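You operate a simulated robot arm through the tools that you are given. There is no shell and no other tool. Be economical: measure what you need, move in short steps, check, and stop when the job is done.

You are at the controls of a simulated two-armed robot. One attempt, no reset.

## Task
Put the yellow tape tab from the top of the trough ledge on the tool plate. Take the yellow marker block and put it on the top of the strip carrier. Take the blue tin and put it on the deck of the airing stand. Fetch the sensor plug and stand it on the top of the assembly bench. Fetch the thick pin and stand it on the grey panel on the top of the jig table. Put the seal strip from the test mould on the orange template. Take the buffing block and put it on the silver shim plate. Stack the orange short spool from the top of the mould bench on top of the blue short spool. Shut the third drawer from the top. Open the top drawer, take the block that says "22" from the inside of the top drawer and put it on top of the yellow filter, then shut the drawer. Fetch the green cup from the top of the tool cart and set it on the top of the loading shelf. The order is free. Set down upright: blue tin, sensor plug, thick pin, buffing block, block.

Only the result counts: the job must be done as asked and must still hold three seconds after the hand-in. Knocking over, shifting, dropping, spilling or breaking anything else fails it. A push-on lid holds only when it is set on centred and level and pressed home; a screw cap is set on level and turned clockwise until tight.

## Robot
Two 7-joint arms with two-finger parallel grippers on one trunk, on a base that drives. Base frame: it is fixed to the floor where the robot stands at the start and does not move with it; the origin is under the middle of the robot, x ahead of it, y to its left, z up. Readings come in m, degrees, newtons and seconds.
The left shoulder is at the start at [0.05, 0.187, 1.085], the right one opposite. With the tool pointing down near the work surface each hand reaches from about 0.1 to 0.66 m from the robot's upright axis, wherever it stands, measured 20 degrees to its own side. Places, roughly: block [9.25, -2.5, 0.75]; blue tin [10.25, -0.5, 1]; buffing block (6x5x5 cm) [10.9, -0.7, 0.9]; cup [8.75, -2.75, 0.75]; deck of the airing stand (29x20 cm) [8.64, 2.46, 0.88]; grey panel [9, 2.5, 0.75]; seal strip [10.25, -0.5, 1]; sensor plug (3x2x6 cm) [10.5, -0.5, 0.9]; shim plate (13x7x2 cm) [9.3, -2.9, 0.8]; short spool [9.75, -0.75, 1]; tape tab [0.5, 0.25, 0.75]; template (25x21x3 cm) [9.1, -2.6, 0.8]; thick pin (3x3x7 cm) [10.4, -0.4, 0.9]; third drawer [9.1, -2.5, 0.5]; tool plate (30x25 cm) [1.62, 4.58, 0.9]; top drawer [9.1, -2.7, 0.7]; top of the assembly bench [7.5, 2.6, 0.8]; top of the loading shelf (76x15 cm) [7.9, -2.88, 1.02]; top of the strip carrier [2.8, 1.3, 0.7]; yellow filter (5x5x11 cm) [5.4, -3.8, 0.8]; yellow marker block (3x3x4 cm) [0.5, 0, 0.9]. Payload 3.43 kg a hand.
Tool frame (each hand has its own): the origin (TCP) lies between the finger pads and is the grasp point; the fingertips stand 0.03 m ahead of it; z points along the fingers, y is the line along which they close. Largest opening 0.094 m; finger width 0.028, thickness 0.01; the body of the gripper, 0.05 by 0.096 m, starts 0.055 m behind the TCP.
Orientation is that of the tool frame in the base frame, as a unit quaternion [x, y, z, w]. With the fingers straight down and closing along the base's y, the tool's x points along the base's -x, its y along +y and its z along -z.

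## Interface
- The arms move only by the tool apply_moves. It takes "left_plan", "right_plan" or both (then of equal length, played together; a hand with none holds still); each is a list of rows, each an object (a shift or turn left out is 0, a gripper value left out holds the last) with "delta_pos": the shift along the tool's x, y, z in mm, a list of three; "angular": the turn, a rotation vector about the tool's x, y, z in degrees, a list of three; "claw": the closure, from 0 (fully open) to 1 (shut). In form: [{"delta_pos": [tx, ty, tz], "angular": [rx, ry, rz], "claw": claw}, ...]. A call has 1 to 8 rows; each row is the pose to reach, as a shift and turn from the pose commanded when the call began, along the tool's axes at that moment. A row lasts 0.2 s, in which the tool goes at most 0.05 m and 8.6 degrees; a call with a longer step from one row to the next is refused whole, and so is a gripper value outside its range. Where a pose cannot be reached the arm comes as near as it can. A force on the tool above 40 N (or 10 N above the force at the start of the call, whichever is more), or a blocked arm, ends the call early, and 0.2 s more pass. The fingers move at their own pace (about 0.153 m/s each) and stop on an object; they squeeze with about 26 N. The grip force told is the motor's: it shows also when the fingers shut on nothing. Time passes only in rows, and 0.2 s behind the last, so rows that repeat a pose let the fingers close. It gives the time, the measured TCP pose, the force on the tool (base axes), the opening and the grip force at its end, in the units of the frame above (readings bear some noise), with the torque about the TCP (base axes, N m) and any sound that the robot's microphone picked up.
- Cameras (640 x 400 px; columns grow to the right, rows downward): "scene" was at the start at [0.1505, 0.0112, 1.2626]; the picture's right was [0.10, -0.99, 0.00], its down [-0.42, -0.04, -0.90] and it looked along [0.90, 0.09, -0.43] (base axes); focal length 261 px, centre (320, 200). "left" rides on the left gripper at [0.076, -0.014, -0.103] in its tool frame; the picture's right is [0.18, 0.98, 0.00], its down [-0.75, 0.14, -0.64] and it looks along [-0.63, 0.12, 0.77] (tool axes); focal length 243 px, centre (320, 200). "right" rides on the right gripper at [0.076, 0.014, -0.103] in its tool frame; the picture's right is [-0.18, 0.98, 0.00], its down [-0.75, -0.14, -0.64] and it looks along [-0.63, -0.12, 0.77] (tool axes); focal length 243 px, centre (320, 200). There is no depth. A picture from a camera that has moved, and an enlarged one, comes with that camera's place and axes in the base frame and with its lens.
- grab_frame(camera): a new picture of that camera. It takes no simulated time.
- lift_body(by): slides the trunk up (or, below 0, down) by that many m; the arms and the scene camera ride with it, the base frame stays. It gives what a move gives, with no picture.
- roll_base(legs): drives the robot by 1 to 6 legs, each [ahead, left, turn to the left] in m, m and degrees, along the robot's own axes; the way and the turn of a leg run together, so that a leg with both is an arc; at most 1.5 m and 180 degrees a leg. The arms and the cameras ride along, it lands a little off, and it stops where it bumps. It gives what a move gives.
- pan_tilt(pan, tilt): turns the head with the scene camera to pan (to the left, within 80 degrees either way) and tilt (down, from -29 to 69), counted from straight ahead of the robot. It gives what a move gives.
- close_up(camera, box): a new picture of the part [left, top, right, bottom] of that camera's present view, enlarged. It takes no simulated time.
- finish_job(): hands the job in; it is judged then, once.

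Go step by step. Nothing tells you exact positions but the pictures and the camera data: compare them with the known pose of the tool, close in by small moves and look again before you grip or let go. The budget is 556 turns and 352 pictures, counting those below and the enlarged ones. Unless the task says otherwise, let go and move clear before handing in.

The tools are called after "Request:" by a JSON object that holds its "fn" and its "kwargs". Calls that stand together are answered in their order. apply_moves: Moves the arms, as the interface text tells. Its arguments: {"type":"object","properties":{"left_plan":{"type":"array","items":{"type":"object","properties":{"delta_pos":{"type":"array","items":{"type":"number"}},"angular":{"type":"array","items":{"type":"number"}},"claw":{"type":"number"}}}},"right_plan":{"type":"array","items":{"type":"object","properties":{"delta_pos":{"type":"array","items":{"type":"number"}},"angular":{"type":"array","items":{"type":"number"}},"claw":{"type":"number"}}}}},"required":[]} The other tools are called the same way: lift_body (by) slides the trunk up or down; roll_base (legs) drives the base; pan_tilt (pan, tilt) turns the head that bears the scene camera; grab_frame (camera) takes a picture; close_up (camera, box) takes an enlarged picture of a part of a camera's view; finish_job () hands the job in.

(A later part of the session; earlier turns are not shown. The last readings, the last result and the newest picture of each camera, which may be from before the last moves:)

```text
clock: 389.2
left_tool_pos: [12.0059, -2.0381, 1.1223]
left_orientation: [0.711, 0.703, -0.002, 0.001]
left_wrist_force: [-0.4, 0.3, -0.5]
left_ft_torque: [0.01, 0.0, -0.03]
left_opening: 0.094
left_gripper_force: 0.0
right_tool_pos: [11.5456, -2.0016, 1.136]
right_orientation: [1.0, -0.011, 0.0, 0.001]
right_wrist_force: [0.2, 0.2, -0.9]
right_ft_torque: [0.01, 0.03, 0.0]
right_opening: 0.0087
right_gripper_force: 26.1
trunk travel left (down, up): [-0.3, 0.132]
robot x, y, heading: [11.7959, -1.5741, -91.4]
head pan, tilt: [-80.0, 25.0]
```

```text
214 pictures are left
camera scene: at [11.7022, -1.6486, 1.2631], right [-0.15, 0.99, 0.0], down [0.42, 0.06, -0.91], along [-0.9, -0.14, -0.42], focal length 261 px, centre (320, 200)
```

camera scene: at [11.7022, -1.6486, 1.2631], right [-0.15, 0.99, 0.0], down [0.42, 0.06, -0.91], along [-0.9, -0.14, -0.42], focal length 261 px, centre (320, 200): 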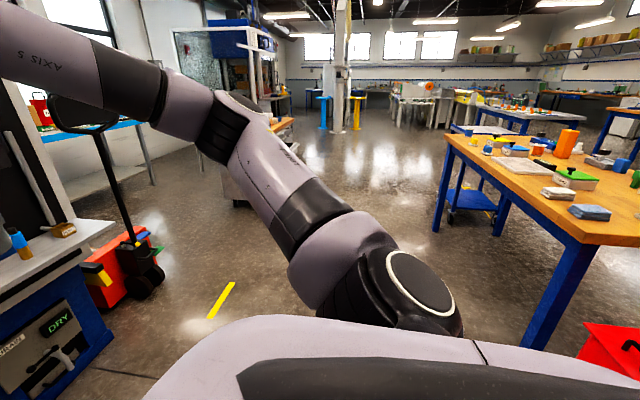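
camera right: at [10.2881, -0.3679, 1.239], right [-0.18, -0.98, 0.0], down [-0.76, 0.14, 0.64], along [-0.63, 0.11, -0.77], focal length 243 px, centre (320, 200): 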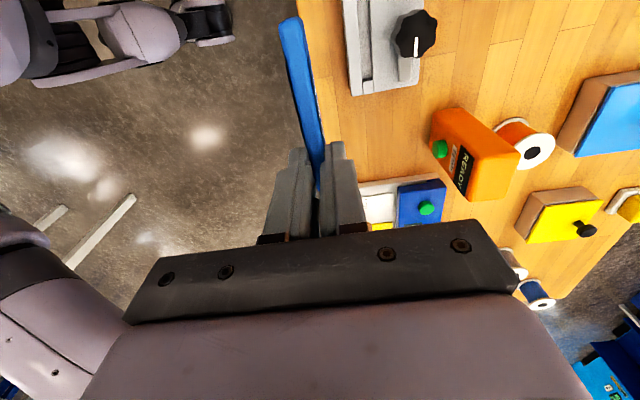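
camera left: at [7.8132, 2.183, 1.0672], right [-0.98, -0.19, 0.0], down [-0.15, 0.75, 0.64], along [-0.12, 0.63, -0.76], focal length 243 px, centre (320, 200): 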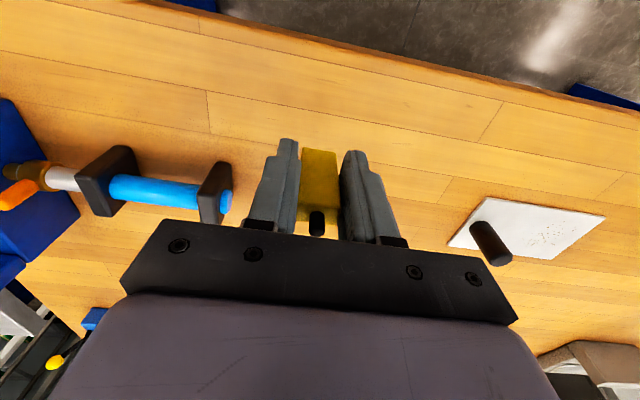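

The oven front is close here but the lane along the bench's back is clear. I'll deliver the strip first: slide west toward the drawer cabinet.

Request:
{"fn": "roll_base", "kwargs": {"legs": [[0.05, -1.4, 1.4], [0, -0.85, 0]]}}

Request:
{"fn": "pan_tilt", "kwargs": {"pan": -5, "tilt": 30}}

Request:
{"fn": "grab_frame", "kwargs": {"camera": "scene"}}

```text
clock: 400.3
left_tool_pos: [9.7713, -2.082, 1.1233]
left_orientation: [0.7, 0.714, -0.001, 0.001]
left_wrist_force: [-0.3, 0.3, 0.2]
left_ft_torque: [-0.04, 0.01, 0.0]
left_opening: 0.0935
left_gripper_force: 0.0
right_tool_pos: [9.3073, -2.0572, 1.1371]
right_orientation: [1.0, 0.004, 0.0, 0.001]
right_wrist_force: [0.2, -0.4, 0.5]
right_ft_torque: [0.01, 0.0, -0.01]
right_opening: 0.0087
right_gripper_force: 26.2
trunk travel left (down, up): [-0.3, 0.132]
robot x, y, heading: [9.5438, -1.6256, -89.4]
head pan, tilt: [-80.0, 25.0]
```

```text
clock: 401.7
left_tool_pos: [9.7706, -2.0801, 1.1219]
left_orientation: [0.7, 0.714, -0.002, 0.001]
left_wrist_force: [0.6, 0.1, 0.5]
left_ft_torque: [0.0, 0.02, -0.03]
left_opening: 0.0939
left_gripper_force: 0.1
right_tool_pos: [9.3082, -2.0586, 1.1359]
right_orientation: [1.0, 0.003, 0.0, 0.001]
right_wrist_force: [0.0, 0.9, -0.7]
right_ft_torque: [0.02, -0.01, -0.03]
right_opening: 0.0087
right_gripper_force: 25.8
trunk travel left (down, up): [-0.3, 0.132]
robot x, y, heading: [9.5415, -1.6233, -89.5]
head pan, tilt: [-5.0, 30.0]
```

```text
213 pictures are left
camera scene: at [9.5372, -1.7741, 1.2551], right [-1.0, 0.08, 0.0], down [0.04, 0.5, -0.87], along [-0.07, -0.86, -0.5], focal length 261 px, centre (320, 200)
```

scene: 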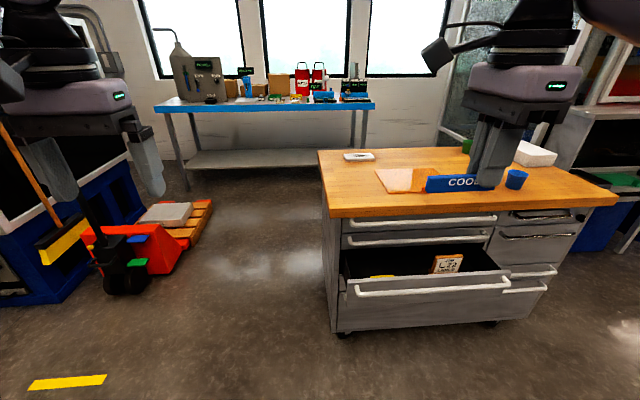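

I see the cabinet: the third drawer of the left column is open; orange template and silver plate are on top. I'll position to shut that drawer first with the free left hand.

Request:
{"fn": "roll_base", "kwargs": {"legs": [[0.1, -0.5, 0]]}}

Request:
{"fn": "pan_tilt", "kwargs": {"pan": 10, "tilt": 42}}

Request:
{"fn": "grab_frame", "kwargs": {"camera": "scene"}}

Request:
{"fn": "close_up", "kwargs": {"camera": "scene", "box": [180, 60, 420, 220]}}

```text
clock: 404.8
left_tool_pos: [9.2631, -2.1861, 1.1241]
left_orientation: [0.7, 0.714, -0.001, 0.001]
left_wrist_force: [0.5, 0.4, -0.5]
left_ft_torque: [0.02, 0.03, -0.03]
left_opening: 0.0941
left_gripper_force: 0.1
right_tool_pos: [8.8018, -2.1619, 1.1356]
right_orientation: [1.0, 0.004, 0.0, 0.001]
right_wrist_force: [0.1, -0.9, -1.0]
right_ft_torque: [-0.03, -0.02, 0.05]
right_opening: 0.0088
right_gripper_force: 25.8
trunk travel left (down, up): [-0.3, 0.132]
robot x, y, heading: [9.0376, -1.7321, -89.4]
head pan, tilt: [-5.0, 30.0]
```

```text
clock: 405.5
left_tool_pos: [9.2643, -2.1844, 1.1229]
left_orientation: [0.7, 0.714, -0.002, 0.001]
left_wrist_force: [-0.1, 0.3, -0.3]
left_ft_torque: [0.01, 0.02, -0.03]
left_opening: 0.0942
left_gripper_force: 0.0
right_tool_pos: [8.8014, -2.161, 1.1365]
right_orientation: [1.0, 0.003, 0.0, 0.001]
right_wrist_force: [-0.9, 0.1, -0.4]
right_ft_torque: [0.01, -0.01, -0.04]
right_opening: 0.0088
right_gripper_force: 26.0
trunk travel left (down, up): [-0.3, 0.132]
robot x, y, heading: [9.0342, -1.7294, -89.6]
head pan, tilt: [10.0, 42.0]
```

```text
212 pictures are left
camera scene: at [9.0531, -1.8704, 1.2369], right [-0.98, -0.18, 0.0], down [-0.12, 0.66, -0.74], along [0.13, -0.73, -0.67], focal length 261 px, centre (320, 200)
```

scene: 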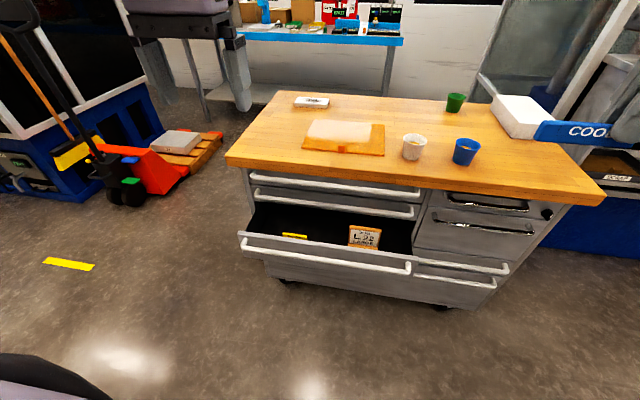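

```text
2.50 times, centred on (300, 140) of scene
camera zoom: at [9.0531, -1.8704, 1.2369], right [-0.98, -0.18, 0.0], down [-0.12, 0.66, -0.74], along [0.13, -0.73, -0.67], focal length 653 px, centre (370, 350)
```

zoom: 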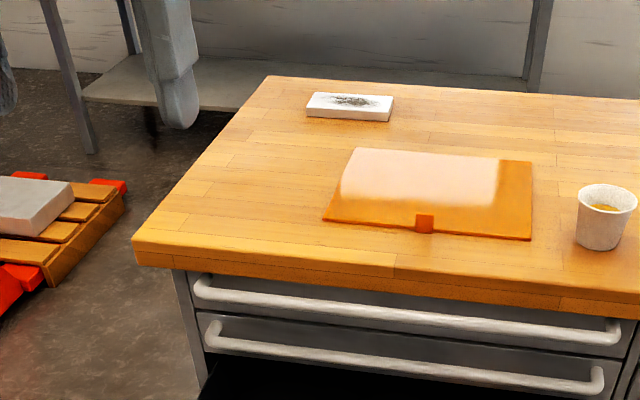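

The third drawer's handle is at about (9.115, −2.34, 0.59) and must go in ~0.13 m. I'll lower the trunk and bring the closed left hand, slightly tilted, in front of the handle.

Request:
{"fn": "lift_body", "kwargs": {"by": -0.22}}

Request:
{"fn": "apply_moves", "kwargs": {"left_plan": [{"delta_pos": [-2, -20, 40], "angular": [0, -4, 0], "claw": 1}, {"delta_pos": [-4, -40, 80], "angular": [0, -8, 0]}, {"delta_pos": [-6, -60, 120], "angular": [0, -12, 0]}, {"delta_pos": [-8, -80, 160], "angular": [0, -16, 0]}, {"delta_pos": [-10, -100, 200], "angular": [0, -20, 0]}, {"delta_pos": [-12, -118, 240], "angular": [0, -25, 0]}, {"delta_pos": [-14, -134, 280], "angular": [0, -25, 0]}]}}

Request:
{"fn": "pan_tilt", "kwargs": {"pan": 10, "tilt": 45}}

Request:
{"fn": "grab_frame", "kwargs": {"camera": "scene"}}

```text
clock: 407.9
left_tool_pos: [9.2635, -2.1864, 0.9023]
left_orientation: [0.7, 0.714, -0.003, 0.001]
left_wrist_force: [-0.4, 0.6, -1.0]
left_ft_torque: [0.01, 0.01, 0.01]
left_opening: 0.0939
left_gripper_force: 0.1
right_tool_pos: [8.8011, -2.1625, 0.9162]
right_orientation: [1.0, 0.004, 0.0, 0.002]
right_wrist_force: [0.3, -0.1, -0.2]
right_ft_torque: [0.02, -0.01, -0.03]
right_opening: 0.0088
right_gripper_force: 26.2
trunk travel left (down, up): [-0.08, 0.352]
robot x, y, heading: [9.0356, -1.7313, -89.5]
head pan, tilt: [10.0, 42.0]
```

```text
clock: 409.4
left_tool_pos: [9.1304, -2.2036, 0.6235]
left_orientation: [0.683, 0.696, -0.154, 0.157]
left_wrist_force: [0.3, -0.5, 0.5]
left_ft_torque: [-0.01, 0.02, 0.03]
left_opening: 0.0001
left_gripper_force: 26.5
right_tool_pos: [8.8016, -2.162, 0.9162]
right_orientation: [1.0, 0.004, 0.0, 0.001]
right_wrist_force: [0.6, -0.7, 0.7]
right_ft_torque: [-0.02, 0.01, -0.01]
right_opening: 0.0086
right_gripper_force: 26.0
trunk travel left (down, up): [-0.08, 0.352]
robot x, y, heading: [9.0362, -1.7289, -89.3]
head pan, tilt: [10.0, 42.0]
```

```text
clock: 410.1
left_tool_pos: [9.1304, -2.2049, 0.6244]
left_orientation: [0.683, 0.696, -0.155, 0.156]
left_wrist_force: [-0.3, -0.7, -0.1]
left_ft_torque: [0.0, 0.0, 0.01]
left_opening: 0.0
left_gripper_force: 25.8
right_tool_pos: [8.8014, -2.1614, 0.9168]
right_orientation: [1.0, 0.004, 0.0, 0.0]
right_wrist_force: [0.4, -0.4, -0.5]
right_ft_torque: [-0.02, 0.06, -0.02]
right_opening: 0.0087
right_gripper_force: 25.9
trunk travel left (down, up): [-0.08, 0.352]
robot x, y, heading: [9.0376, -1.7314, -89.5]
head pan, tilt: [10.0, 45.0]
```

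```text
210 pictures are left
camera scene: at [9.0527, -1.8681, 1.0125], right [-0.98, -0.18, 0.0], down [-0.13, 0.7, -0.71], along [0.13, -0.7, -0.71], focal length 261 px, centre (320, 200)
```

scene: 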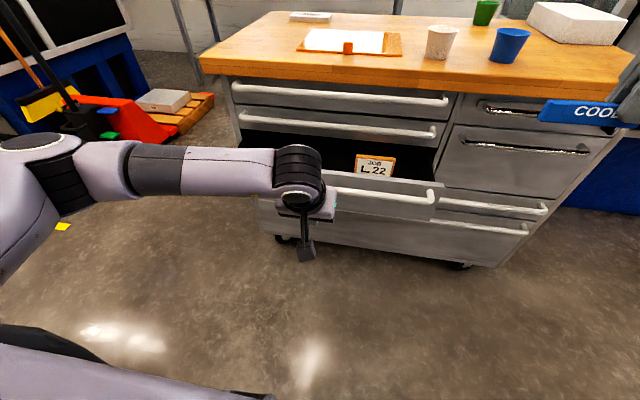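

Tip is in front of the handle. Lowering 3.5 cm and pushing forward.

Request:
{"fn": "apply_moves", "kwargs": {"left_plan": [{"delta_pos": [15, 0, 32]}, {"delta_pos": [-26, 0, 51]}, {"delta_pos": [-62, 0, 68]}, {"delta_pos": [-89, 0, 81]}, {"delta_pos": [-116, 0, 93]}, {"delta_pos": [-144, 0, 106]}, {"delta_pos": [-171, 0, 119]}, {"delta_pos": [-193, 0, 129]}]}}

Request:
{"fn": "grab_frame", "kwargs": {"camera": "scene"}}

```text
clock: 411.9
left_tool_pos: [9.1357, -2.4112, 0.5857]
left_orientation: [0.684, 0.696, -0.153, 0.156]
left_wrist_force: [-0.5, 0.8, 0.5]
left_ft_torque: [0.0, 0.02, 0.01]
left_opening: 0.0
left_gripper_force: 26.1
left hand out of reach, approached as far as the arm can: row 8
right_tool_pos: [8.8022, -2.1623, 0.9168]
right_orientation: [1.0, 0.005, -0.001, 0.0]
right_wrist_force: [0.1, 0.8, -0.6]
right_ft_torque: [0.02, 0.02, 0.0]
right_opening: 0.0087
right_gripper_force: 26.0
trunk travel left (down, up): [-0.08, 0.352]
robot x, y, heading: [9.0386, -1.7355, -89.8]
head pan, tilt: [10.0, 45.0]
```

```text
209 pictures are left
camera scene: at [9.0527, -1.8681, 1.0125], right [-0.98, -0.18, 0.0], down [-0.13, 0.7, -0.71], along [0.13, -0.7, -0.71], focal length 261 px, centre (320, 200)
```

scene: 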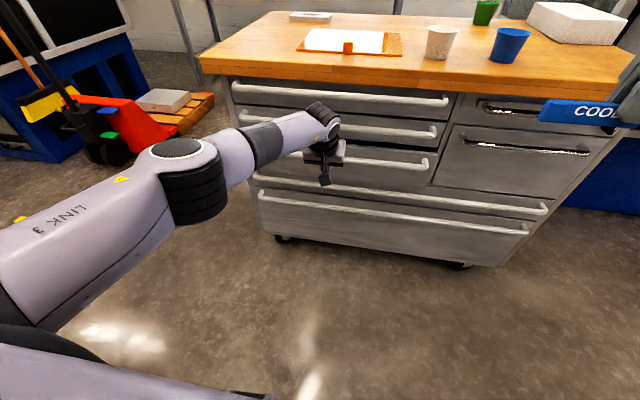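

The drawer is moving in; a few centimetres remain. I'll pull the hand back, roll 8 cm closer and push the rest.

Request:
{"fn": "apply_moves", "kwargs": {"left_plan": [{"delta_pos": [36, 0, -17]}, {"delta_pos": [82, 0, -38]}, {"delta_pos": [110, 0, -51]}]}}

Request:
{"fn": "roll_base", "kwargs": {"legs": [[0.09, 0, 0]]}}

Request:
{"fn": "close_up", "kwargs": {"camera": "scene", "box": [210, 60, 570, 260]}}

```text
refused: row 2 steps farther than a row can; nothing moved
```

```text
clock: 412.8
left_tool_pos: [9.1339, -2.4449, 0.577]
left_orientation: [0.689, 0.696, -0.139, 0.145]
left_wrist_force: [0.7, -1.0, 0.9]
left_ft_torque: [0.0, 0.02, 0.05]
left_opening: 0.0
left_gripper_force: 26.4
right_tool_pos: [8.8004, -2.2064, 0.9163]
right_orientation: [1.0, 0.003, -0.001, 0.001]
right_wrist_force: [-0.3, 0.1, -0.3]
right_ft_torque: [-0.02, 0.0, -0.01]
right_opening: 0.0089
right_gripper_force: 26.1
trunk travel left (down, up): [-0.08, 0.352]
robot x, y, heading: [9.0364, -1.7737, -89.4]
head pan, tilt: [10.0, 45.0]
stopped in leg 1: the force on the tool passed its limit (the readings are from after the stop); the commanded pose is now the measured one
```

```text
1.78 times, centred on (390, 160) of scene
camera zoom: at [9.0532, -1.9117, 1.0125], right [-0.98, -0.18, 0.0], down [-0.13, 0.7, -0.71], along [0.13, -0.7, -0.71], focal length 464 px, centre (196, 271)
```

zoom: 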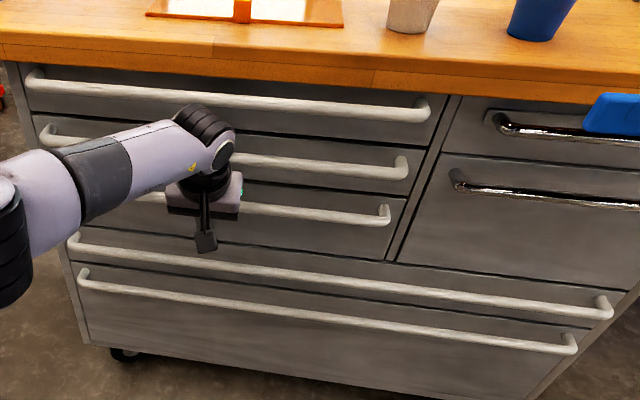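

The push ended firmly at y≈−2.445, the drawer looks flush. Pulling the hand back to check.

Request:
{"fn": "apply_moves", "kwargs": {"left_plan": [{"delta_pos": [36, 0, -17]}, {"delta_pos": [76, 0, -38]}, {"delta_pos": [116, 0, -56]}, {"delta_pos": [150, 0, -80]}]}}

Request:
{"fn": "close_up", "kwargs": {"camera": "scene", "box": [210, 60, 570, 260]}}

```text
clock: 413.8
left_tool_pos: [9.1315, -2.2772, 0.5925]
left_orientation: [0.688, 0.697, -0.138, 0.146]
left_wrist_force: [0.6, -0.6, 0.4]
left_ft_torque: [0.03, -0.03, -0.02]
left_opening: 0.0
left_gripper_force: 25.9
right_tool_pos: [8.8016, -2.2072, 0.9166]
right_orientation: [1.0, 0.004, 0.0, 0.0]
right_wrist_force: [-0.5, 0.2, -0.5]
right_ft_torque: [0.03, 0.01, -0.02]
right_opening: 0.009
right_gripper_force: 26.0
trunk travel left (down, up): [-0.08, 0.352]
robot x, y, heading: [9.0376, -1.7761, -89.7]
head pan, tilt: [10.0, 45.0]
```

```text
1.78 times, centred on (390, 160) of scene
camera zoom: at [9.0531, -1.9118, 1.0125], right [-0.98, -0.18, 0.0], down [-0.13, 0.7, -0.71], along [0.13, -0.7, -0.71], focal length 464 px, centre (196, 271)
```

zoom: 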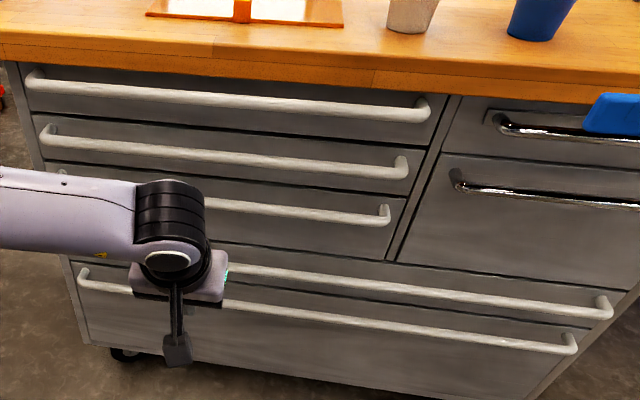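

The third drawer is shut flush. Now I'll raise the trunk again, straighten the left hand, and move to place the strip on the template (x 8.98–9.24, y −2.57…−2.79).

Request:
{"fn": "lift_body", "kwargs": {"by": 0.22}}

Request:
{"fn": "apply_moves", "kwargs": {"left_plan": [{"delta_pos": [30, 10, -30], "angular": [0, 5, 0]}, {"delta_pos": [50, 30, -70], "angular": [0, 10, 0]}, {"delta_pos": [60, 50, -110], "angular": [0, 15, 0]}, {"delta_pos": [70, 70, -150], "angular": [0, 20, 0], "claw": 0}, {"delta_pos": [80, 85, -190], "angular": [0, 23, 0]}, {"delta_pos": [90, 100, -230], "angular": [0, 23, 0]}, {"delta_pos": [90, 110, -270], "angular": [0, 23, 0]}]}}

Request:
{"fn": "roll_base", "kwargs": {"legs": [[0, 0.26, 0], [0.33, 0, 0]]}}

Request:
{"fn": "pan_tilt", "kwargs": {"pan": -15, "tilt": 45}}

Request:
{"fn": "grab_frame", "kwargs": {"camera": "scene"}}

Request:
{"fn": "grab_frame", "kwargs": {"camera": "right"}}

```text
clock: 416.2
left_tool_pos: [9.1312, -2.2747, 0.8127]
left_orientation: [0.689, 0.697, -0.139, 0.144]
left_wrist_force: [-0.1, 0.2, -0.7]
left_ft_torque: [-0.01, 0.02, 0.0]
left_opening: 0.0
left_gripper_force: 26.3
right_tool_pos: [8.8019, -2.2066, 1.1358]
right_orientation: [1.0, 0.004, 0.0, -0.001]
right_wrist_force: [-1.3, -0.1, 0.1]
right_ft_torque: [-0.01, 0.0, 0.02]
right_opening: 0.0088
right_gripper_force: 26.0
trunk travel left (down, up): [-0.3, 0.132]
robot x, y, heading: [9.0399, -1.7784, -89.8]
head pan, tilt: [10.0, 45.0]
```

```text
clock: 417.8
left_tool_pos: [9.2387, -2.0876, 1.0249]
left_orientation: [0.703, 0.711, 0.002, 0.003]
left_wrist_force: [0.2, -0.1, 0.4]
left_ft_torque: [0.02, 0.01, 0.0]
left_opening: 0.0941
left_gripper_force: 0.0
right_tool_pos: [8.8026, -2.2053, 1.1362]
right_orientation: [1.0, 0.003, 0.0, 0.0]
right_wrist_force: [0.5, 0.5, -0.4]
right_ft_torque: [0.01, -0.01, -0.02]
right_opening: 0.0088
right_gripper_force: 26.1
trunk travel left (down, up): [-0.3, 0.132]
robot x, y, heading: [9.0355, -1.7802, -89.8]
head pan, tilt: [10.0, 45.0]
```

```text
clock: 421.4
left_tool_pos: [9.5041, -2.4207, 1.0246]
left_orientation: [0.703, 0.711, 0.001, 0.003]
left_wrist_force: [0.3, -0.2, -0.6]
left_ft_torque: [0.03, 0.03, 0.03]
left_opening: 0.0938
left_gripper_force: 0.1
right_tool_pos: [9.0672, -2.5365, 1.1361]
right_orientation: [1.0, 0.002, 0.0, 0.0]
right_wrist_force: [0.8, 0.2, -0.2]
right_ft_torque: [0.02, 0.02, 0.01]
right_opening: 0.009
right_gripper_force: 26.1
trunk travel left (down, up): [-0.3, 0.132]
robot x, y, heading: [9.3043, -2.1085, -89.6]
head pan, tilt: [10.0, 45.0]
```

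```text
clock: 422.3
left_tool_pos: [9.5037, -2.4203, 1.0244]
left_orientation: [0.704, 0.71, 0.002, 0.003]
left_wrist_force: [-0.2, -0.5, 0.0]
left_ft_torque: [0.03, -0.01, 0.02]
left_opening: 0.0939
left_gripper_force: 0.0
right_tool_pos: [9.0674, -2.5357, 1.1357]
right_orientation: [1.0, 0.003, 0.0, 0.0]
right_wrist_force: [0.2, -0.3, 0.0]
right_ft_torque: [0.01, -0.02, 0.01]
right_opening: 0.0089
right_gripper_force: 26.5
trunk travel left (down, up): [-0.3, 0.132]
robot x, y, heading: [9.3025, -2.103, -89.7]
head pan, tilt: [-15.0, 45.0]
```

```text
206 pictures are left
camera scene: at [9.284, -2.2416, 1.2325], right [-0.97, 0.25, 0.0], down [0.18, 0.68, -0.71], along [-0.18, -0.68, -0.71], focal length 261 px, centre (320, 200)
```

scene: 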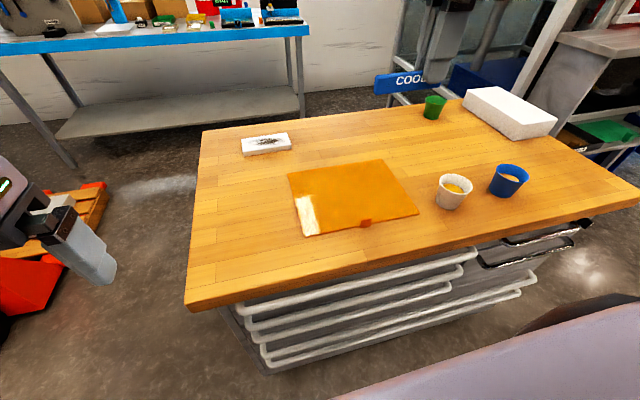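

```text
205 pictures are left
camera right: at [9.143, -2.5502, 1.2382], right [-0.18, -0.98, 0.0], down [-0.75, 0.14, 0.64], along [-0.63, 0.12, -0.77], focal length 243 px, centre (320, 200)
```

right: 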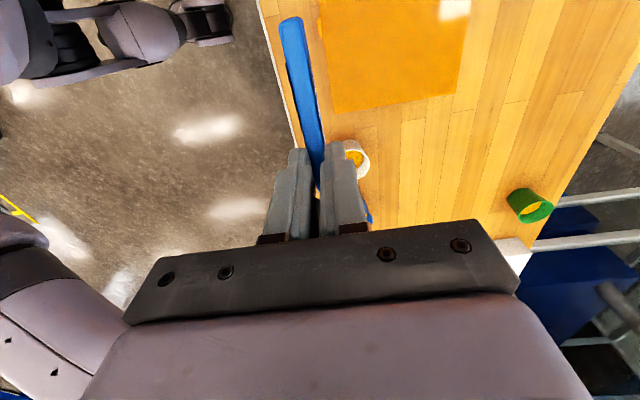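

Template confirmed. Moving the strip over its centre and down to just above.

Request:
{"fn": "apply_moves", "kwargs": {"right_plan": [{"delta_pos": [2, 22, 39]}, {"delta_pos": [4, 43, 78]}, {"delta_pos": [6, 65, 117]}, {"delta_pos": [8, 86, 156]}, {"delta_pos": [10, 108, 195]}, {"delta_pos": [13, 129, 235]}]}}

Request:
{"fn": "grab_frame", "kwargs": {"camera": "right"}}

Request:
{"fn": "close_up", "kwargs": {"camera": "scene", "box": [250, 100, 490, 250]}}

```text
clock: 423.7
left_tool_pos: [9.5043, -2.4213, 1.0245]
left_orientation: [0.703, 0.711, 0.001, 0.003]
left_wrist_force: [0.3, -0.1, 0.3]
left_ft_torque: [0.01, 0.01, -0.01]
left_opening: 0.094
left_gripper_force: 0.1
right_tool_pos: [9.079, -2.664, 0.8992]
right_orientation: [1.0, 0.002, 0.0, 0.001]
right_wrist_force: [-0.5, 0.4, 0.1]
right_ft_torque: [-0.01, 0.01, 0.01]
right_opening: 0.0091
right_gripper_force: 26.3
trunk travel left (down, up): [-0.3, 0.132]
robot x, y, heading: [9.3021, -2.1051, -89.5]
head pan, tilt: [-15.0, 45.0]
```

```text
204 pictures are left
camera right: at [9.1553, -2.6789, 1.0021], right [-0.18, -0.98, 0.0], down [-0.75, 0.14, 0.64], along [-0.63, 0.11, -0.77], focal length 243 px, centre (320, 200)
```

right: 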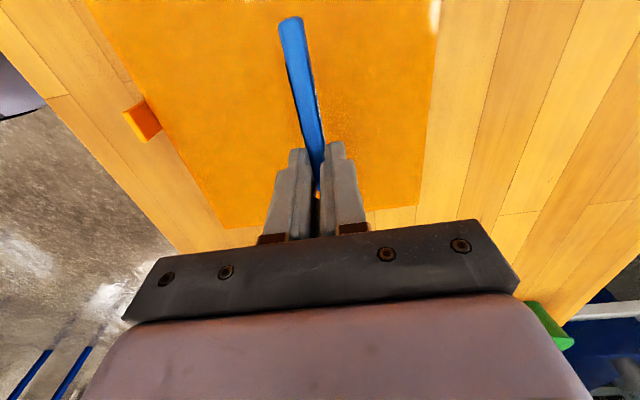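

```text
2.67 times, centred on (370, 175) of scene
camera zoom: at [9.284, -2.2419, 1.2325], right [-0.97, 0.25, 0.0], down [0.18, 0.68, -0.71], along [-0.18, -0.68, -0.71], focal length 697 px, centre (187, 267)
```

zoom: 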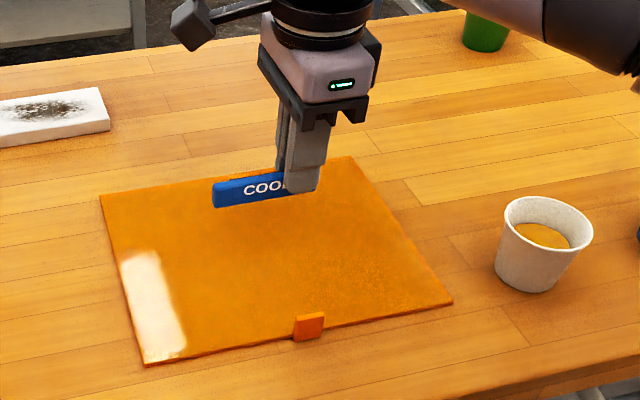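

Above the template. Lowering to contact.

Request:
{"fn": "apply_moves", "kwargs": {"right_plan": [{"delta_pos": [0, 0, 15]}, {"delta_pos": [0, 0, 28]}, {"delta_pos": [0, 0, 36]}, {"delta_pos": [0, 0, 42]}, {"delta_pos": [0, 0, 46]}]}}

Request:
{"fn": "close_up", "kwargs": {"camera": "scene", "box": [250, 100, 490, 250]}}

```text
clock: 424.9
left_tool_pos: [9.5051, -2.4187, 1.0267]
left_orientation: [0.703, 0.711, 0.0, 0.004]
left_wrist_force: [-0.4, 0.0, -0.6]
left_ft_torque: [0.0, 0.02, 0.0]
left_opening: 0.094
left_gripper_force: 0.1
right_tool_pos: [9.08, -2.6643, 0.8598]
right_orientation: [1.0, 0.002, 0.0, 0.003]
right_wrist_force: [-1.8, 0.0, 22.5]
right_ft_torque: [0.02, 0.05, 0.01]
right_opening: 0.0088
right_gripper_force: 25.4
trunk travel left (down, up): [-0.3, 0.132]
robot x, y, heading: [9.3044, -2.1075, -89.7]
head pan, tilt: [-15.0, 45.0]
```

```text
2.67 times, centred on (370, 175) of scene
camera zoom: at [9.2845, -2.2396, 1.2331], right [-0.97, 0.25, 0.0], down [0.18, 0.68, -0.71], along [-0.18, -0.69, -0.71], focal length 697 px, centre (187, 267)
```

zoom: 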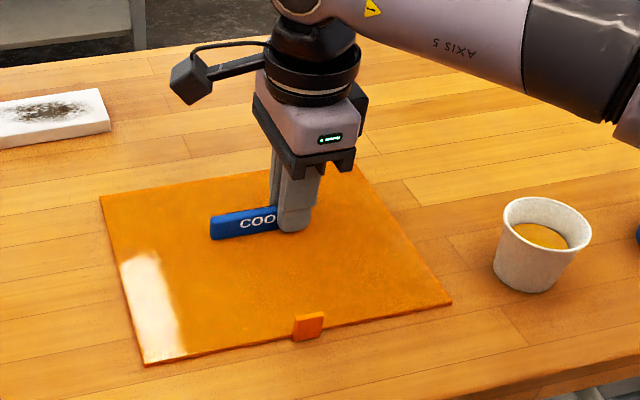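

Contact (22 N). Ease off and open, then rise.

Request:
{"fn": "apply_moves", "kwargs": {"right_plan": [{"delta_pos": [0, 0, -5]}, {"delta_pos": [0, 0, -5], "claw": 0.7}, {"delta_pos": [0, 0, -5], "claw": 0.5}, {"delta_pos": [0, 0, -5], "claw": 0.5}, {"delta_pos": [0, 0, -45], "claw": 0.5}, {"delta_pos": [0, 0, -90]}, {"delta_pos": [0, -30, -125]}, {"delta_pos": [0, -70, -150]}]}}

Request:
{"fn": "grab_frame", "kwargs": {"camera": "scene"}}

```text
clock: 426.7
left_tool_pos: [9.5044, -2.4197, 1.0245]
left_orientation: [0.703, 0.711, 0.001, 0.003]
left_wrist_force: [0.2, -1.2, -0.1]
left_ft_torque: [-0.01, 0.03, -0.01]
left_opening: 0.0939
left_gripper_force: 0.1
right_tool_pos: [9.0793, -2.5948, 1.0066]
right_orientation: [1.0, 0.002, 0.001, 0.001]
right_wrist_force: [0.4, 0.2, -0.9]
right_ft_torque: [0.02, -0.02, -0.02]
right_opening: 0.0472
right_gripper_force: 0.0
trunk travel left (down, up): [-0.3, 0.132]
robot x, y, heading: [9.3038, -2.105, -89.7]
head pan, tilt: [-15.0, 45.0]
```

```text
201 pictures are left
camera scene: at [9.2839, -2.2412, 1.2325], right [-0.97, 0.25, 0.0], down [0.18, 0.68, -0.71], along [-0.18, -0.68, -0.71], focal length 261 px, centre (320, 200)
```

scene: 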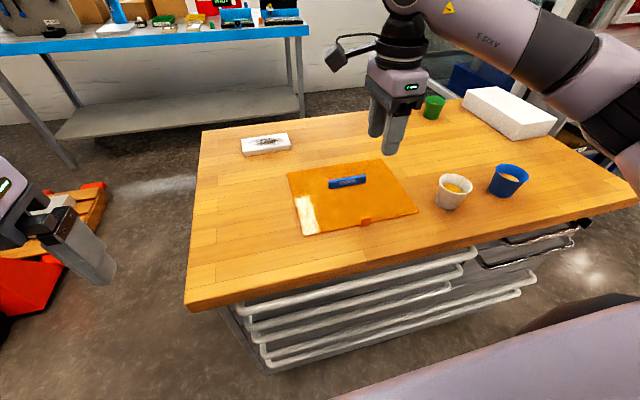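

The strip is on the template. Next, the top drawer: its handle bar is near y≈−2.458, z≈0.766; I'll back up 10 cm and bring the right hand (fingers straddling the bar) above it.

Request:
{"fn": "roll_base", "kwargs": {"legs": [[-0.1, 0, 0]]}}

Request:
{"fn": "apply_moves", "kwargs": {"right_plan": [{"delta_pos": [0, -37, 0], "claw": 0.6}, {"delta_pos": [0, -37, 45], "claw": 0.6}, {"delta_pos": [0, -37, 90]}, {"delta_pos": [0, -37, 130]}]}}

Request:
{"fn": "grab_frame", "kwargs": {"camera": "right"}}

Request:
{"fn": "grab_frame", "kwargs": {"camera": "scene"}}

```text
clock: 427.9
left_tool_pos: [9.5036, -2.3188, 1.025]
left_orientation: [0.704, 0.71, 0.001, 0.003]
left_wrist_force: [0.0, 0.7, -0.1]
left_ft_torque: [0.01, 0.0, 0.01]
left_opening: 0.094
left_gripper_force: 0.1
right_tool_pos: [9.0787, -2.4931, 1.0051]
right_orientation: [1.0, 0.001, -0.001, 0.001]
right_wrist_force: [-0.1, 0.1, -0.8]
right_ft_torque: [-0.03, -0.04, -0.02]
right_opening: 0.0472
right_gripper_force: 0.2
trunk travel left (down, up): [-0.3, 0.132]
robot x, y, heading: [9.3026, -2.0018, -89.9]
head pan, tilt: [-15.0, 45.0]
```

```text
clock: 428.9
left_tool_pos: [9.5031, -2.3185, 1.026]
left_orientation: [0.704, 0.711, 0.001, 0.003]
left_wrist_force: [0.3, 0.0, -0.2]
left_ft_torque: [-0.01, -0.05, 0.0]
left_opening: 0.0942
left_gripper_force: 0.1
right_tool_pos: [9.0786, -2.4565, 0.8754]
right_orientation: [1.0, 0.0, -0.001, 0.001]
right_wrist_force: [0.3, -0.4, -0.2]
right_ft_torque: [0.0, 0.0, -0.01]
right_opening: 0.0374
right_gripper_force: 0.1
trunk travel left (down, up): [-0.3, 0.132]
robot x, y, heading: [9.306, -2.0068, -89.8]
head pan, tilt: [-15.0, 45.0]
```

```text
200 pictures are left
camera right: at [9.1558, -2.4706, 0.9775], right [-0.18, -0.98, 0.0], down [-0.75, 0.14, 0.64], along [-0.63, 0.12, -0.77], focal length 243 px, centre (320, 200)
```

right: 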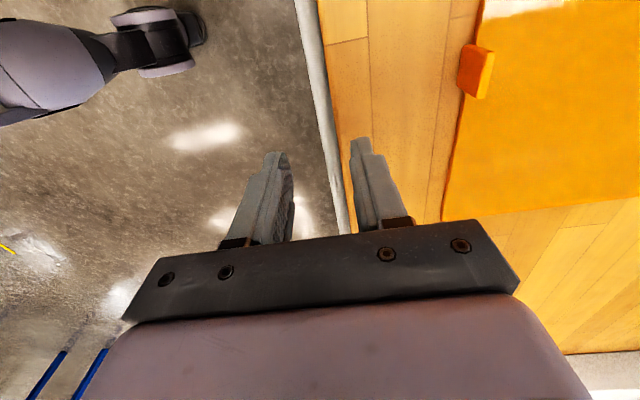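

```text
199 pictures are left
camera scene: at [9.2833, -2.1401, 1.2325], right [-0.97, 0.26, 0.0], down [0.18, 0.68, -0.71], along [-0.18, -0.68, -0.71], focal length 261 px, centre (320, 200)
```

scene: 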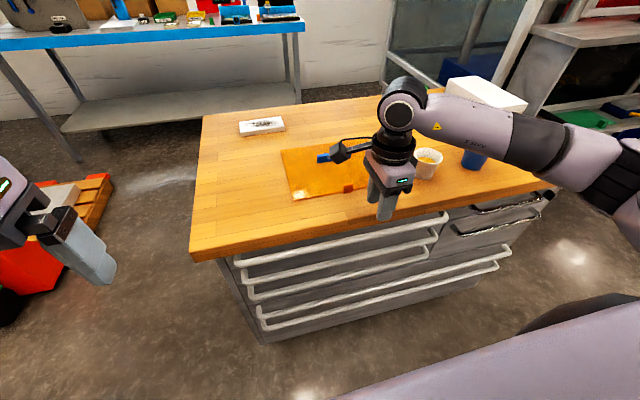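

Request:
{"fn": "close_up", "kwargs": {"camera": "right", "box": [260, 20, 400, 170]}}

```text
2.67 times, centred on (330, 95) of right
camera zoom: at [9.1558, -2.4706, 0.9775], right [-0.18, -0.98, 0.0], down [-0.75, 0.14, 0.64], along [-0.63, 0.12, -0.77], focal length 647 px, centre (293, 480)
```

zoom: 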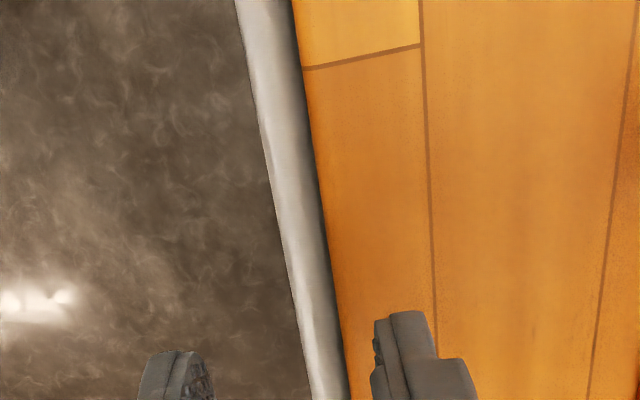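

The bar sits almost flush under the counter's front edge, so a straight-down grip won't work. I'll pull back and pitch the gripper 45° forward to hook the bar from front-above.

Request:
{"fn": "apply_moves", "kwargs": {"right_plan": [{"delta_pos": [0, -45, 0]}, {"delta_pos": [0, -85, 0], "angular": [-8, 0, 0]}, {"delta_pos": [0, -85, 0], "angular": [-16, 0, 0]}, {"delta_pos": [0, -85, 5], "angular": [-24, 0, 0]}, {"delta_pos": [0, -85, 10], "angular": [-32, 0, 0]}, {"delta_pos": [0, -85, 15], "angular": [-40, 0, 0]}, {"delta_pos": [0, -85, 20], "angular": [-45, 0, 0]}]}}

Request:
{"fn": "grab_frame", "kwargs": {"camera": "right"}}

Request:
{"fn": "close_up", "kwargs": {"camera": "scene", "box": [300, 130, 500, 280]}}

```text
clock: 430.5
left_tool_pos: [9.5037, -2.3196, 1.0254]
left_orientation: [0.704, 0.711, 0.001, 0.002]
left_wrist_force: [-0.5, 0.5, -0.2]
left_ft_torque: [0.0, -0.03, 0.02]
left_opening: 0.0939
left_gripper_force: 0.1
right_tool_pos: [9.0805, -2.3813, 0.8473]
right_orientation: [0.924, 0.001, 0.002, 0.383]
right_wrist_force: [0.1, 0.6, -0.3]
right_ft_torque: [-0.03, 0.03, -0.01]
right_opening: 0.0376
right_gripper_force: 0.0
right hand out of reach, approached as far as the arm can: row 6, 7
trunk travel left (down, up): [-0.3, 0.132]
robot x, y, heading: [9.3016, -2.0051, -89.7]
head pan, tilt: [-15.0, 45.0]
```

```text
197 pictures are left
camera right: at [9.1562, -2.3197, 0.9301], right [-0.18, -0.69, 0.7], down [-0.76, 0.55, 0.35], along [-0.63, -0.46, -0.63], focal length 243 px, centre (320, 200)
```

right: 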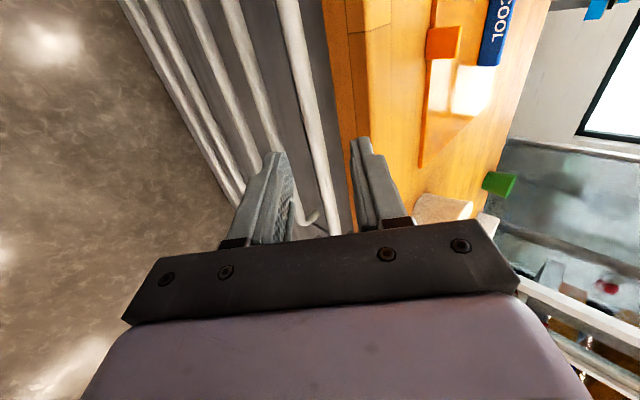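

```text
2.67 times, centred on (400, 205) of scene
camera zoom: at [9.2833, -2.14, 1.2325], right [-0.97, 0.26, 0.0], down [0.18, 0.68, -0.71], along [-0.18, -0.68, -0.71], focal length 697 px, centre (107, 187)
```

zoom: 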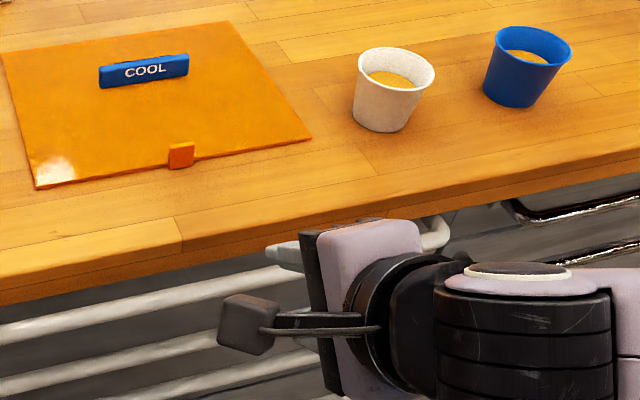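

Request:
{"fn": "close_up", "kwargs": {"camera": "right", "box": [240, 40, 400, 200]}}

```text
2.50 times, centred on (320, 120) of right
camera zoom: at [9.1562, -2.3197, 0.9301], right [-0.18, -0.69, 0.7], down [-0.76, 0.55, 0.35], along [-0.63, -0.46, -0.63], focal length 606 px, centre (320, 400)
```

zoom: 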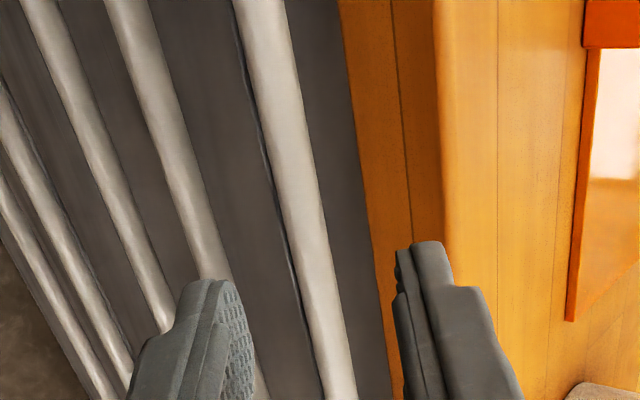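

I'll shift 10 mm down-normal, narrow the opening, and advance 60 mm toward the bar, then look again.

Request:
{"fn": "apply_moves", "kwargs": {"right_plan": [{"delta_pos": [0, -10, 0], "claw": 0.68}, {"delta_pos": [0, -10, 30]}, {"delta_pos": [0, -10, 60]}]}}

Request:
{"fn": "close_up", "kwargs": {"camera": "right", "box": [240, 60, 400, 220]}}

Request:
{"fn": "close_up", "kwargs": {"camera": "scene", "box": [300, 130, 500, 280]}}

```text
clock: 431.3
left_tool_pos: [9.5007, -2.3194, 1.0257]
left_orientation: [0.704, 0.71, 0.001, 0.004]
left_wrist_force: [-1.2, 0.4, 0.2]
left_ft_torque: [-0.03, -0.03, 0.01]
left_opening: 0.094
left_gripper_force: 0.0
right_tool_pos: [9.0687, -2.4265, 0.806]
right_orientation: [0.925, 0.0, 0.001, 0.381]
right_wrist_force: [-0.1, -0.1, -0.6]
right_ft_torque: [-0.03, -0.03, 0.04]
right_opening: 0.0301
right_gripper_force: 0.1
right hand out of reach, approached as far as the arm can: row 1, 2, 3
trunk travel left (down, up): [-0.3, 0.132]
robot x, y, heading: [9.3043, -2.0069, -89.5]
head pan, tilt: [-15.0, 45.0]
```

```text
2.50 times, centred on (320, 140) of right
camera zoom: at [9.1449, -2.3638, 0.8906], right [-0.18, -0.7, 0.69], down [-0.76, 0.55, 0.35], along [-0.63, -0.46, -0.63], focal length 606 px, centre (320, 350)
```

zoom: 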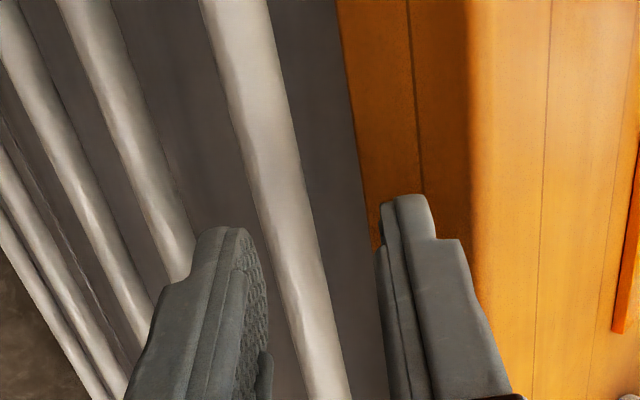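

```text
2.67 times, centred on (400, 205) of scene
camera zoom: at [9.2812, -2.1396, 1.2325], right [-0.97, 0.26, 0.0], down [0.18, 0.68, -0.71], along [-0.18, -0.68, -0.71], focal length 697 px, centre (107, 187)
```

zoom: 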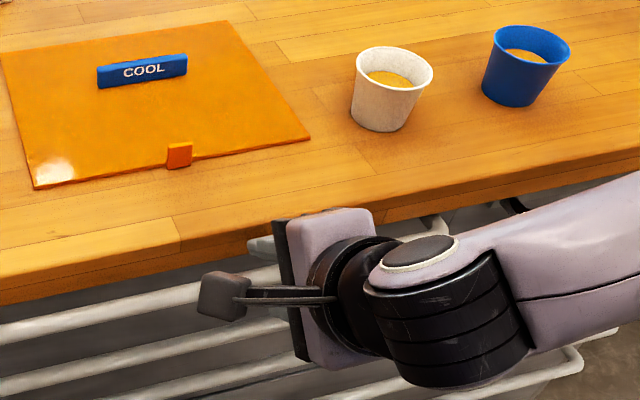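

The arm is folded too tightly here. I'll back the base 15 cm and extend the arm instead.

Request:
{"fn": "roll_base", "kwargs": {"legs": [[-0.15, 0, 0]]}}

Request:
{"fn": "apply_moves", "kwargs": {"right_plan": [{"delta_pos": [5, 12, 20]}, {"delta_pos": [10, 24, 40]}, {"delta_pos": [10, 40, 60]}, {"delta_pos": [10, 60, 85]}, {"delta_pos": [10, 78, 112]}]}}

Request:
{"fn": "close_up", "kwargs": {"camera": "right", "box": [240, 60, 400, 220]}}

```text
clock: 432.7
left_tool_pos: [9.5031, -2.17, 1.0254]
left_orientation: [0.704, 0.71, 0.001, 0.003]
left_wrist_force: [0.0, -0.4, -0.1]
left_ft_torque: [-0.03, 0.02, 0.01]
left_opening: 0.0939
left_gripper_force: 0.0
right_tool_pos: [9.0701, -2.2765, 0.8074]
right_orientation: [0.924, 0.001, 0.001, 0.381]
right_wrist_force: [-0.4, 0.5, 0.3]
right_ft_torque: [0.0, 0.04, -0.03]
right_opening: 0.03
right_gripper_force: 0.0
trunk travel left (down, up): [-0.3, 0.132]
robot x, y, heading: [9.3065, -1.8545, -89.7]
head pan, tilt: [-15.0, 45.0]
```

```text
clock: 433.9
left_tool_pos: [9.5018, -2.1692, 1.0256]
left_orientation: [0.704, 0.711, 0.001, 0.003]
left_wrist_force: [0.2, -0.6, -0.4]
left_ft_torque: [-0.03, -0.01, -0.02]
left_opening: 0.0939
left_gripper_force: 0.0
right_tool_pos: [9.077, -2.4124, 0.7836]
right_orientation: [0.925, 0.0, -0.002, 0.38]
right_wrist_force: [-0.3, -0.2, 0.3]
right_ft_torque: [0.02, 0.02, -0.01]
right_opening: 0.03
right_gripper_force: 0.0
trunk travel left (down, up): [-0.3, 0.132]
robot x, y, heading: [9.3016, -1.8558, -90.0]
head pan, tilt: [-15.0, 45.0]
```

```text
2.50 times, centred on (320, 140) of right
camera zoom: at [9.1542, -2.35, 0.8653], right [-0.18, -0.7, 0.69], down [-0.75, 0.55, 0.36], along [-0.63, -0.46, -0.63], focal length 606 px, centre (320, 350)
```

zoom: 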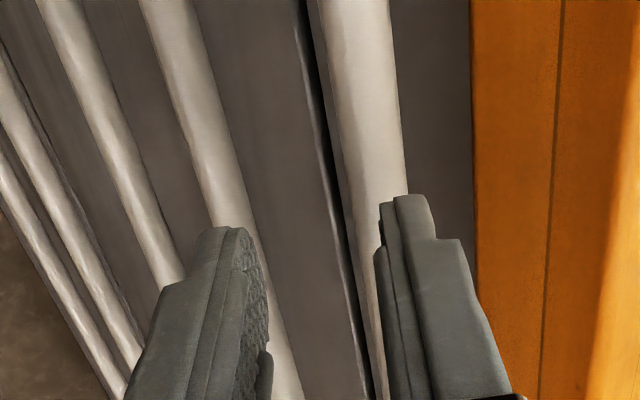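

Bar estimate confirmed. Shift 13 mm up-normal and advance 40 mm so the fingers straddle the bar.

Request:
{"fn": "apply_moves", "kwargs": {"right_plan": [{"delta_pos": [0, 13, 0]}, {"delta_pos": [0, 13, 15]}, {"delta_pos": [0, 13, 28]}, {"delta_pos": [0, 13, 40]}]}}

Request:
{"fn": "close_up", "kwargs": {"camera": "right", "box": [240, 60, 400, 220]}}

```text
clock: 434.9
left_tool_pos: [9.5017, -2.1669, 1.026]
left_orientation: [0.704, 0.71, 0.001, 0.003]
left_wrist_force: [-0.4, -0.8, 0.4]
left_ft_torque: [-0.02, 0.0, -0.02]
left_opening: 0.0938
left_gripper_force: 0.1
right_tool_pos: [9.0801, -2.4473, 0.7658]
right_orientation: [0.925, 0.001, 0.0, 0.381]
right_wrist_force: [-0.3, 12.9, 6.5]
right_ft_torque: [-0.42, 0.02, -0.08]
right_opening: 0.0279
right_gripper_force: 0.1
trunk travel left (down, up): [-0.3, 0.132]
robot x, y, heading: [9.3055, -1.8582, -89.7]
head pan, tilt: [-15.0, 45.0]
```

```text
2.50 times, centred on (320, 140) of right
camera zoom: at [9.1557, -2.3852, 0.8477], right [-0.18, -0.7, 0.69], down [-0.75, 0.55, 0.36], along [-0.63, -0.46, -0.63], focal length 606 px, centre (320, 350)
```

zoom: 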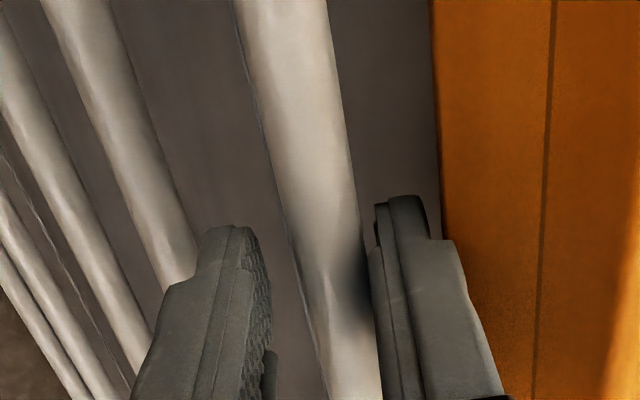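

Fingers straddle the bar (slight contact at the panel). Closing on the bar.

Request:
{"fn": "apply_moves", "kwargs": {"right_plan": [{"delta_pos": [0, 0, -4]}, {"delta_pos": [0, 0, -4], "claw": 1}, {"delta_pos": [0, 0, -4], "claw": 1}, {"delta_pos": [0, 0, -4], "claw": 1}]}}

Request:
{"fn": "close_up", "kwargs": {"camera": "right", "box": [240, 60, 400, 220]}}

```text
clock: 435.9
left_tool_pos: [9.5025, -2.1695, 1.0256]
left_orientation: [0.704, 0.71, 0.001, 0.003]
left_wrist_force: [0.4, 0.0, -0.4]
left_ft_torque: [0.02, 0.03, 0.0]
left_opening: 0.0941
left_gripper_force: 0.1
right_tool_pos: [9.0792, -2.4465, 0.7671]
right_orientation: [0.924, 0.0, 0.0, 0.382]
right_wrist_force: [-2.0, -5.4, 5.8]
right_ft_torque: [-0.23, -0.37, 0.2]
right_opening: 0.0155
right_gripper_force: 45.1
trunk travel left (down, up): [-0.3, 0.132]
robot x, y, heading: [9.3014, -1.854, -89.7]
head pan, tilt: [-15.0, 45.0]
```

```text
2.50 times, centred on (320, 140) of right
camera zoom: at [9.1552, -2.3842, 0.851], right [-0.18, -0.7, 0.69], down [-0.75, 0.55, 0.36], along [-0.63, -0.46, -0.63], focal length 606 px, centre (320, 350)
```

zoom: 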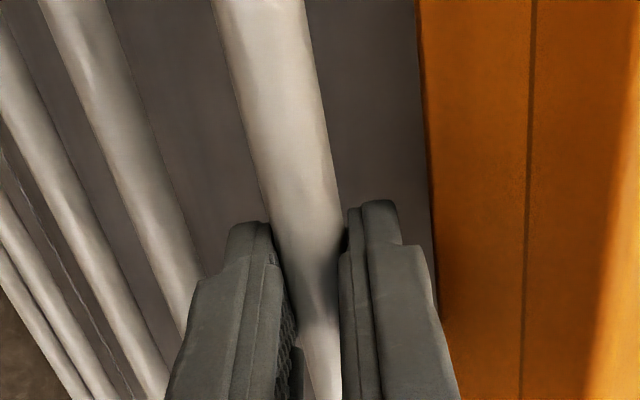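

Bar gripped. Pulling straight back with the arm a few centimetres to test.

Request:
{"fn": "apply_moves", "kwargs": {"right_plan": [{"delta_pos": [0, -11, -11]}, {"delta_pos": [0, -25, -25]}, {"delta_pos": [0, -39, -39]}, {"delta_pos": [0, -53, -53]}, {"delta_pos": [0, -64, -64]}]}}

Request:
{"fn": "grab_frame", "kwargs": {"camera": "scene"}}

```text
clock: 437.1
left_tool_pos: [9.5018, -2.1689, 1.0266]
left_orientation: [0.704, 0.71, 0.001, 0.003]
left_wrist_force: [0.6, 0.6, -0.4]
left_ft_torque: [-0.02, 0.02, 0.06]
left_opening: 0.0942
left_gripper_force: 0.0
right_tool_pos: [9.0803, -2.3538, 0.7685]
right_orientation: [0.925, 0.0, -0.001, 0.381]
right_wrist_force: [-9.9, -0.3, 11.0]
right_ft_torque: [-0.14, -0.59, 0.54]
right_opening: 0.0156
right_gripper_force: 44.6
trunk travel left (down, up): [-0.3, 0.132]
robot x, y, heading: [9.3018, -1.8567, -90.0]
head pan, tilt: [-15.0, 45.0]
```

```text
189 pictures are left
camera scene: at [9.2822, -1.9895, 1.2327], right [-0.97, 0.26, 0.0], down [0.18, 0.68, -0.71], along [-0.18, -0.68, -0.71], focal length 261 px, centre (320, 200)
```

scene: 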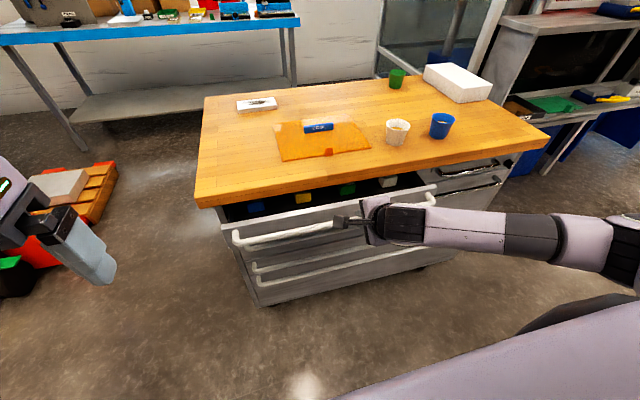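

The top drawer is opening; coloured blocks are visible. I'll pull further by backing the base 12 cm.

Request:
{"fn": "roll_base", "kwargs": {"legs": [[-0.12, 0, 0]]}}

Request:
{"fn": "grab_frame", "kwargs": {"camera": "scene"}}

Request:
{"fn": "close_up", "kwargs": {"camera": "scene", "box": [190, 140, 450, 260]}}

```text
clock: 438.3
left_tool_pos: [9.5029, -2.0512, 1.0267]
left_orientation: [0.704, 0.711, 0.001, 0.003]
left_wrist_force: [0.3, -0.6, 0.4]
left_ft_torque: [0.01, 0.0, -0.04]
left_opening: 0.0941
left_gripper_force: 0.1
right_tool_pos: [9.0785, -2.2369, 0.7698]
right_orientation: [0.924, 0.0, 0.0, 0.381]
right_wrist_force: [-9.1, -0.7, 11.1]
right_ft_torque: [-0.11, 0.57, -0.76]
right_opening: 0.0155
right_gripper_force: 44.6
trunk travel left (down, up): [-0.3, 0.132]
robot x, y, heading: [9.3052, -1.7359, -90.1]
head pan, tilt: [-15.0, 45.0]
```

```text
188 pictures are left
camera scene: at [9.2822, -1.8721, 1.2326], right [-0.97, 0.26, 0.0], down [0.18, 0.68, -0.71], along [-0.18, -0.68, -0.71], focal length 261 px, centre (320, 200)
```

scene: 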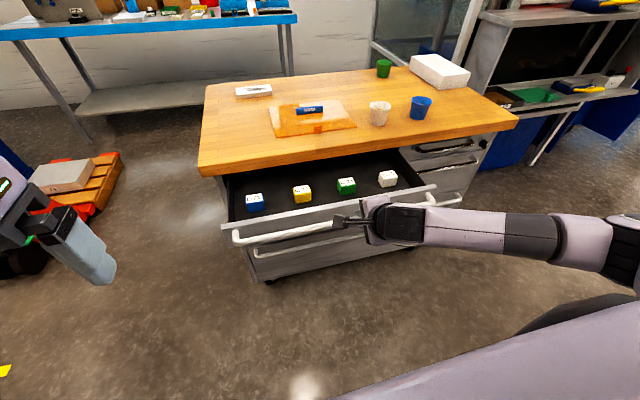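

```text
2.46 times, centred on (320, 200) of scene
camera zoom: at [9.2822, -1.8721, 1.2326], right [-0.97, 0.26, 0.0], down [0.18, 0.68, -0.71], along [-0.18, -0.68, -0.71], focal length 643 px, centre (320, 200)
```

zoom: 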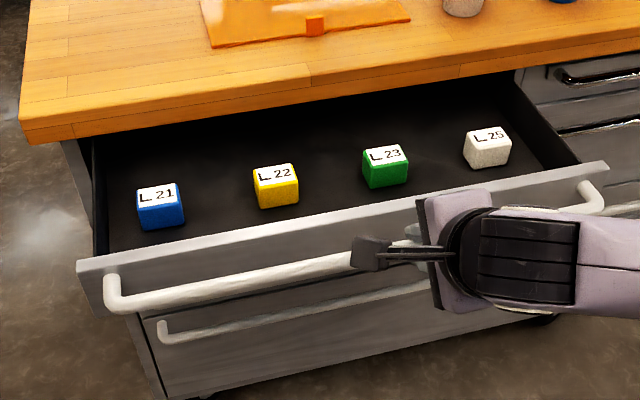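

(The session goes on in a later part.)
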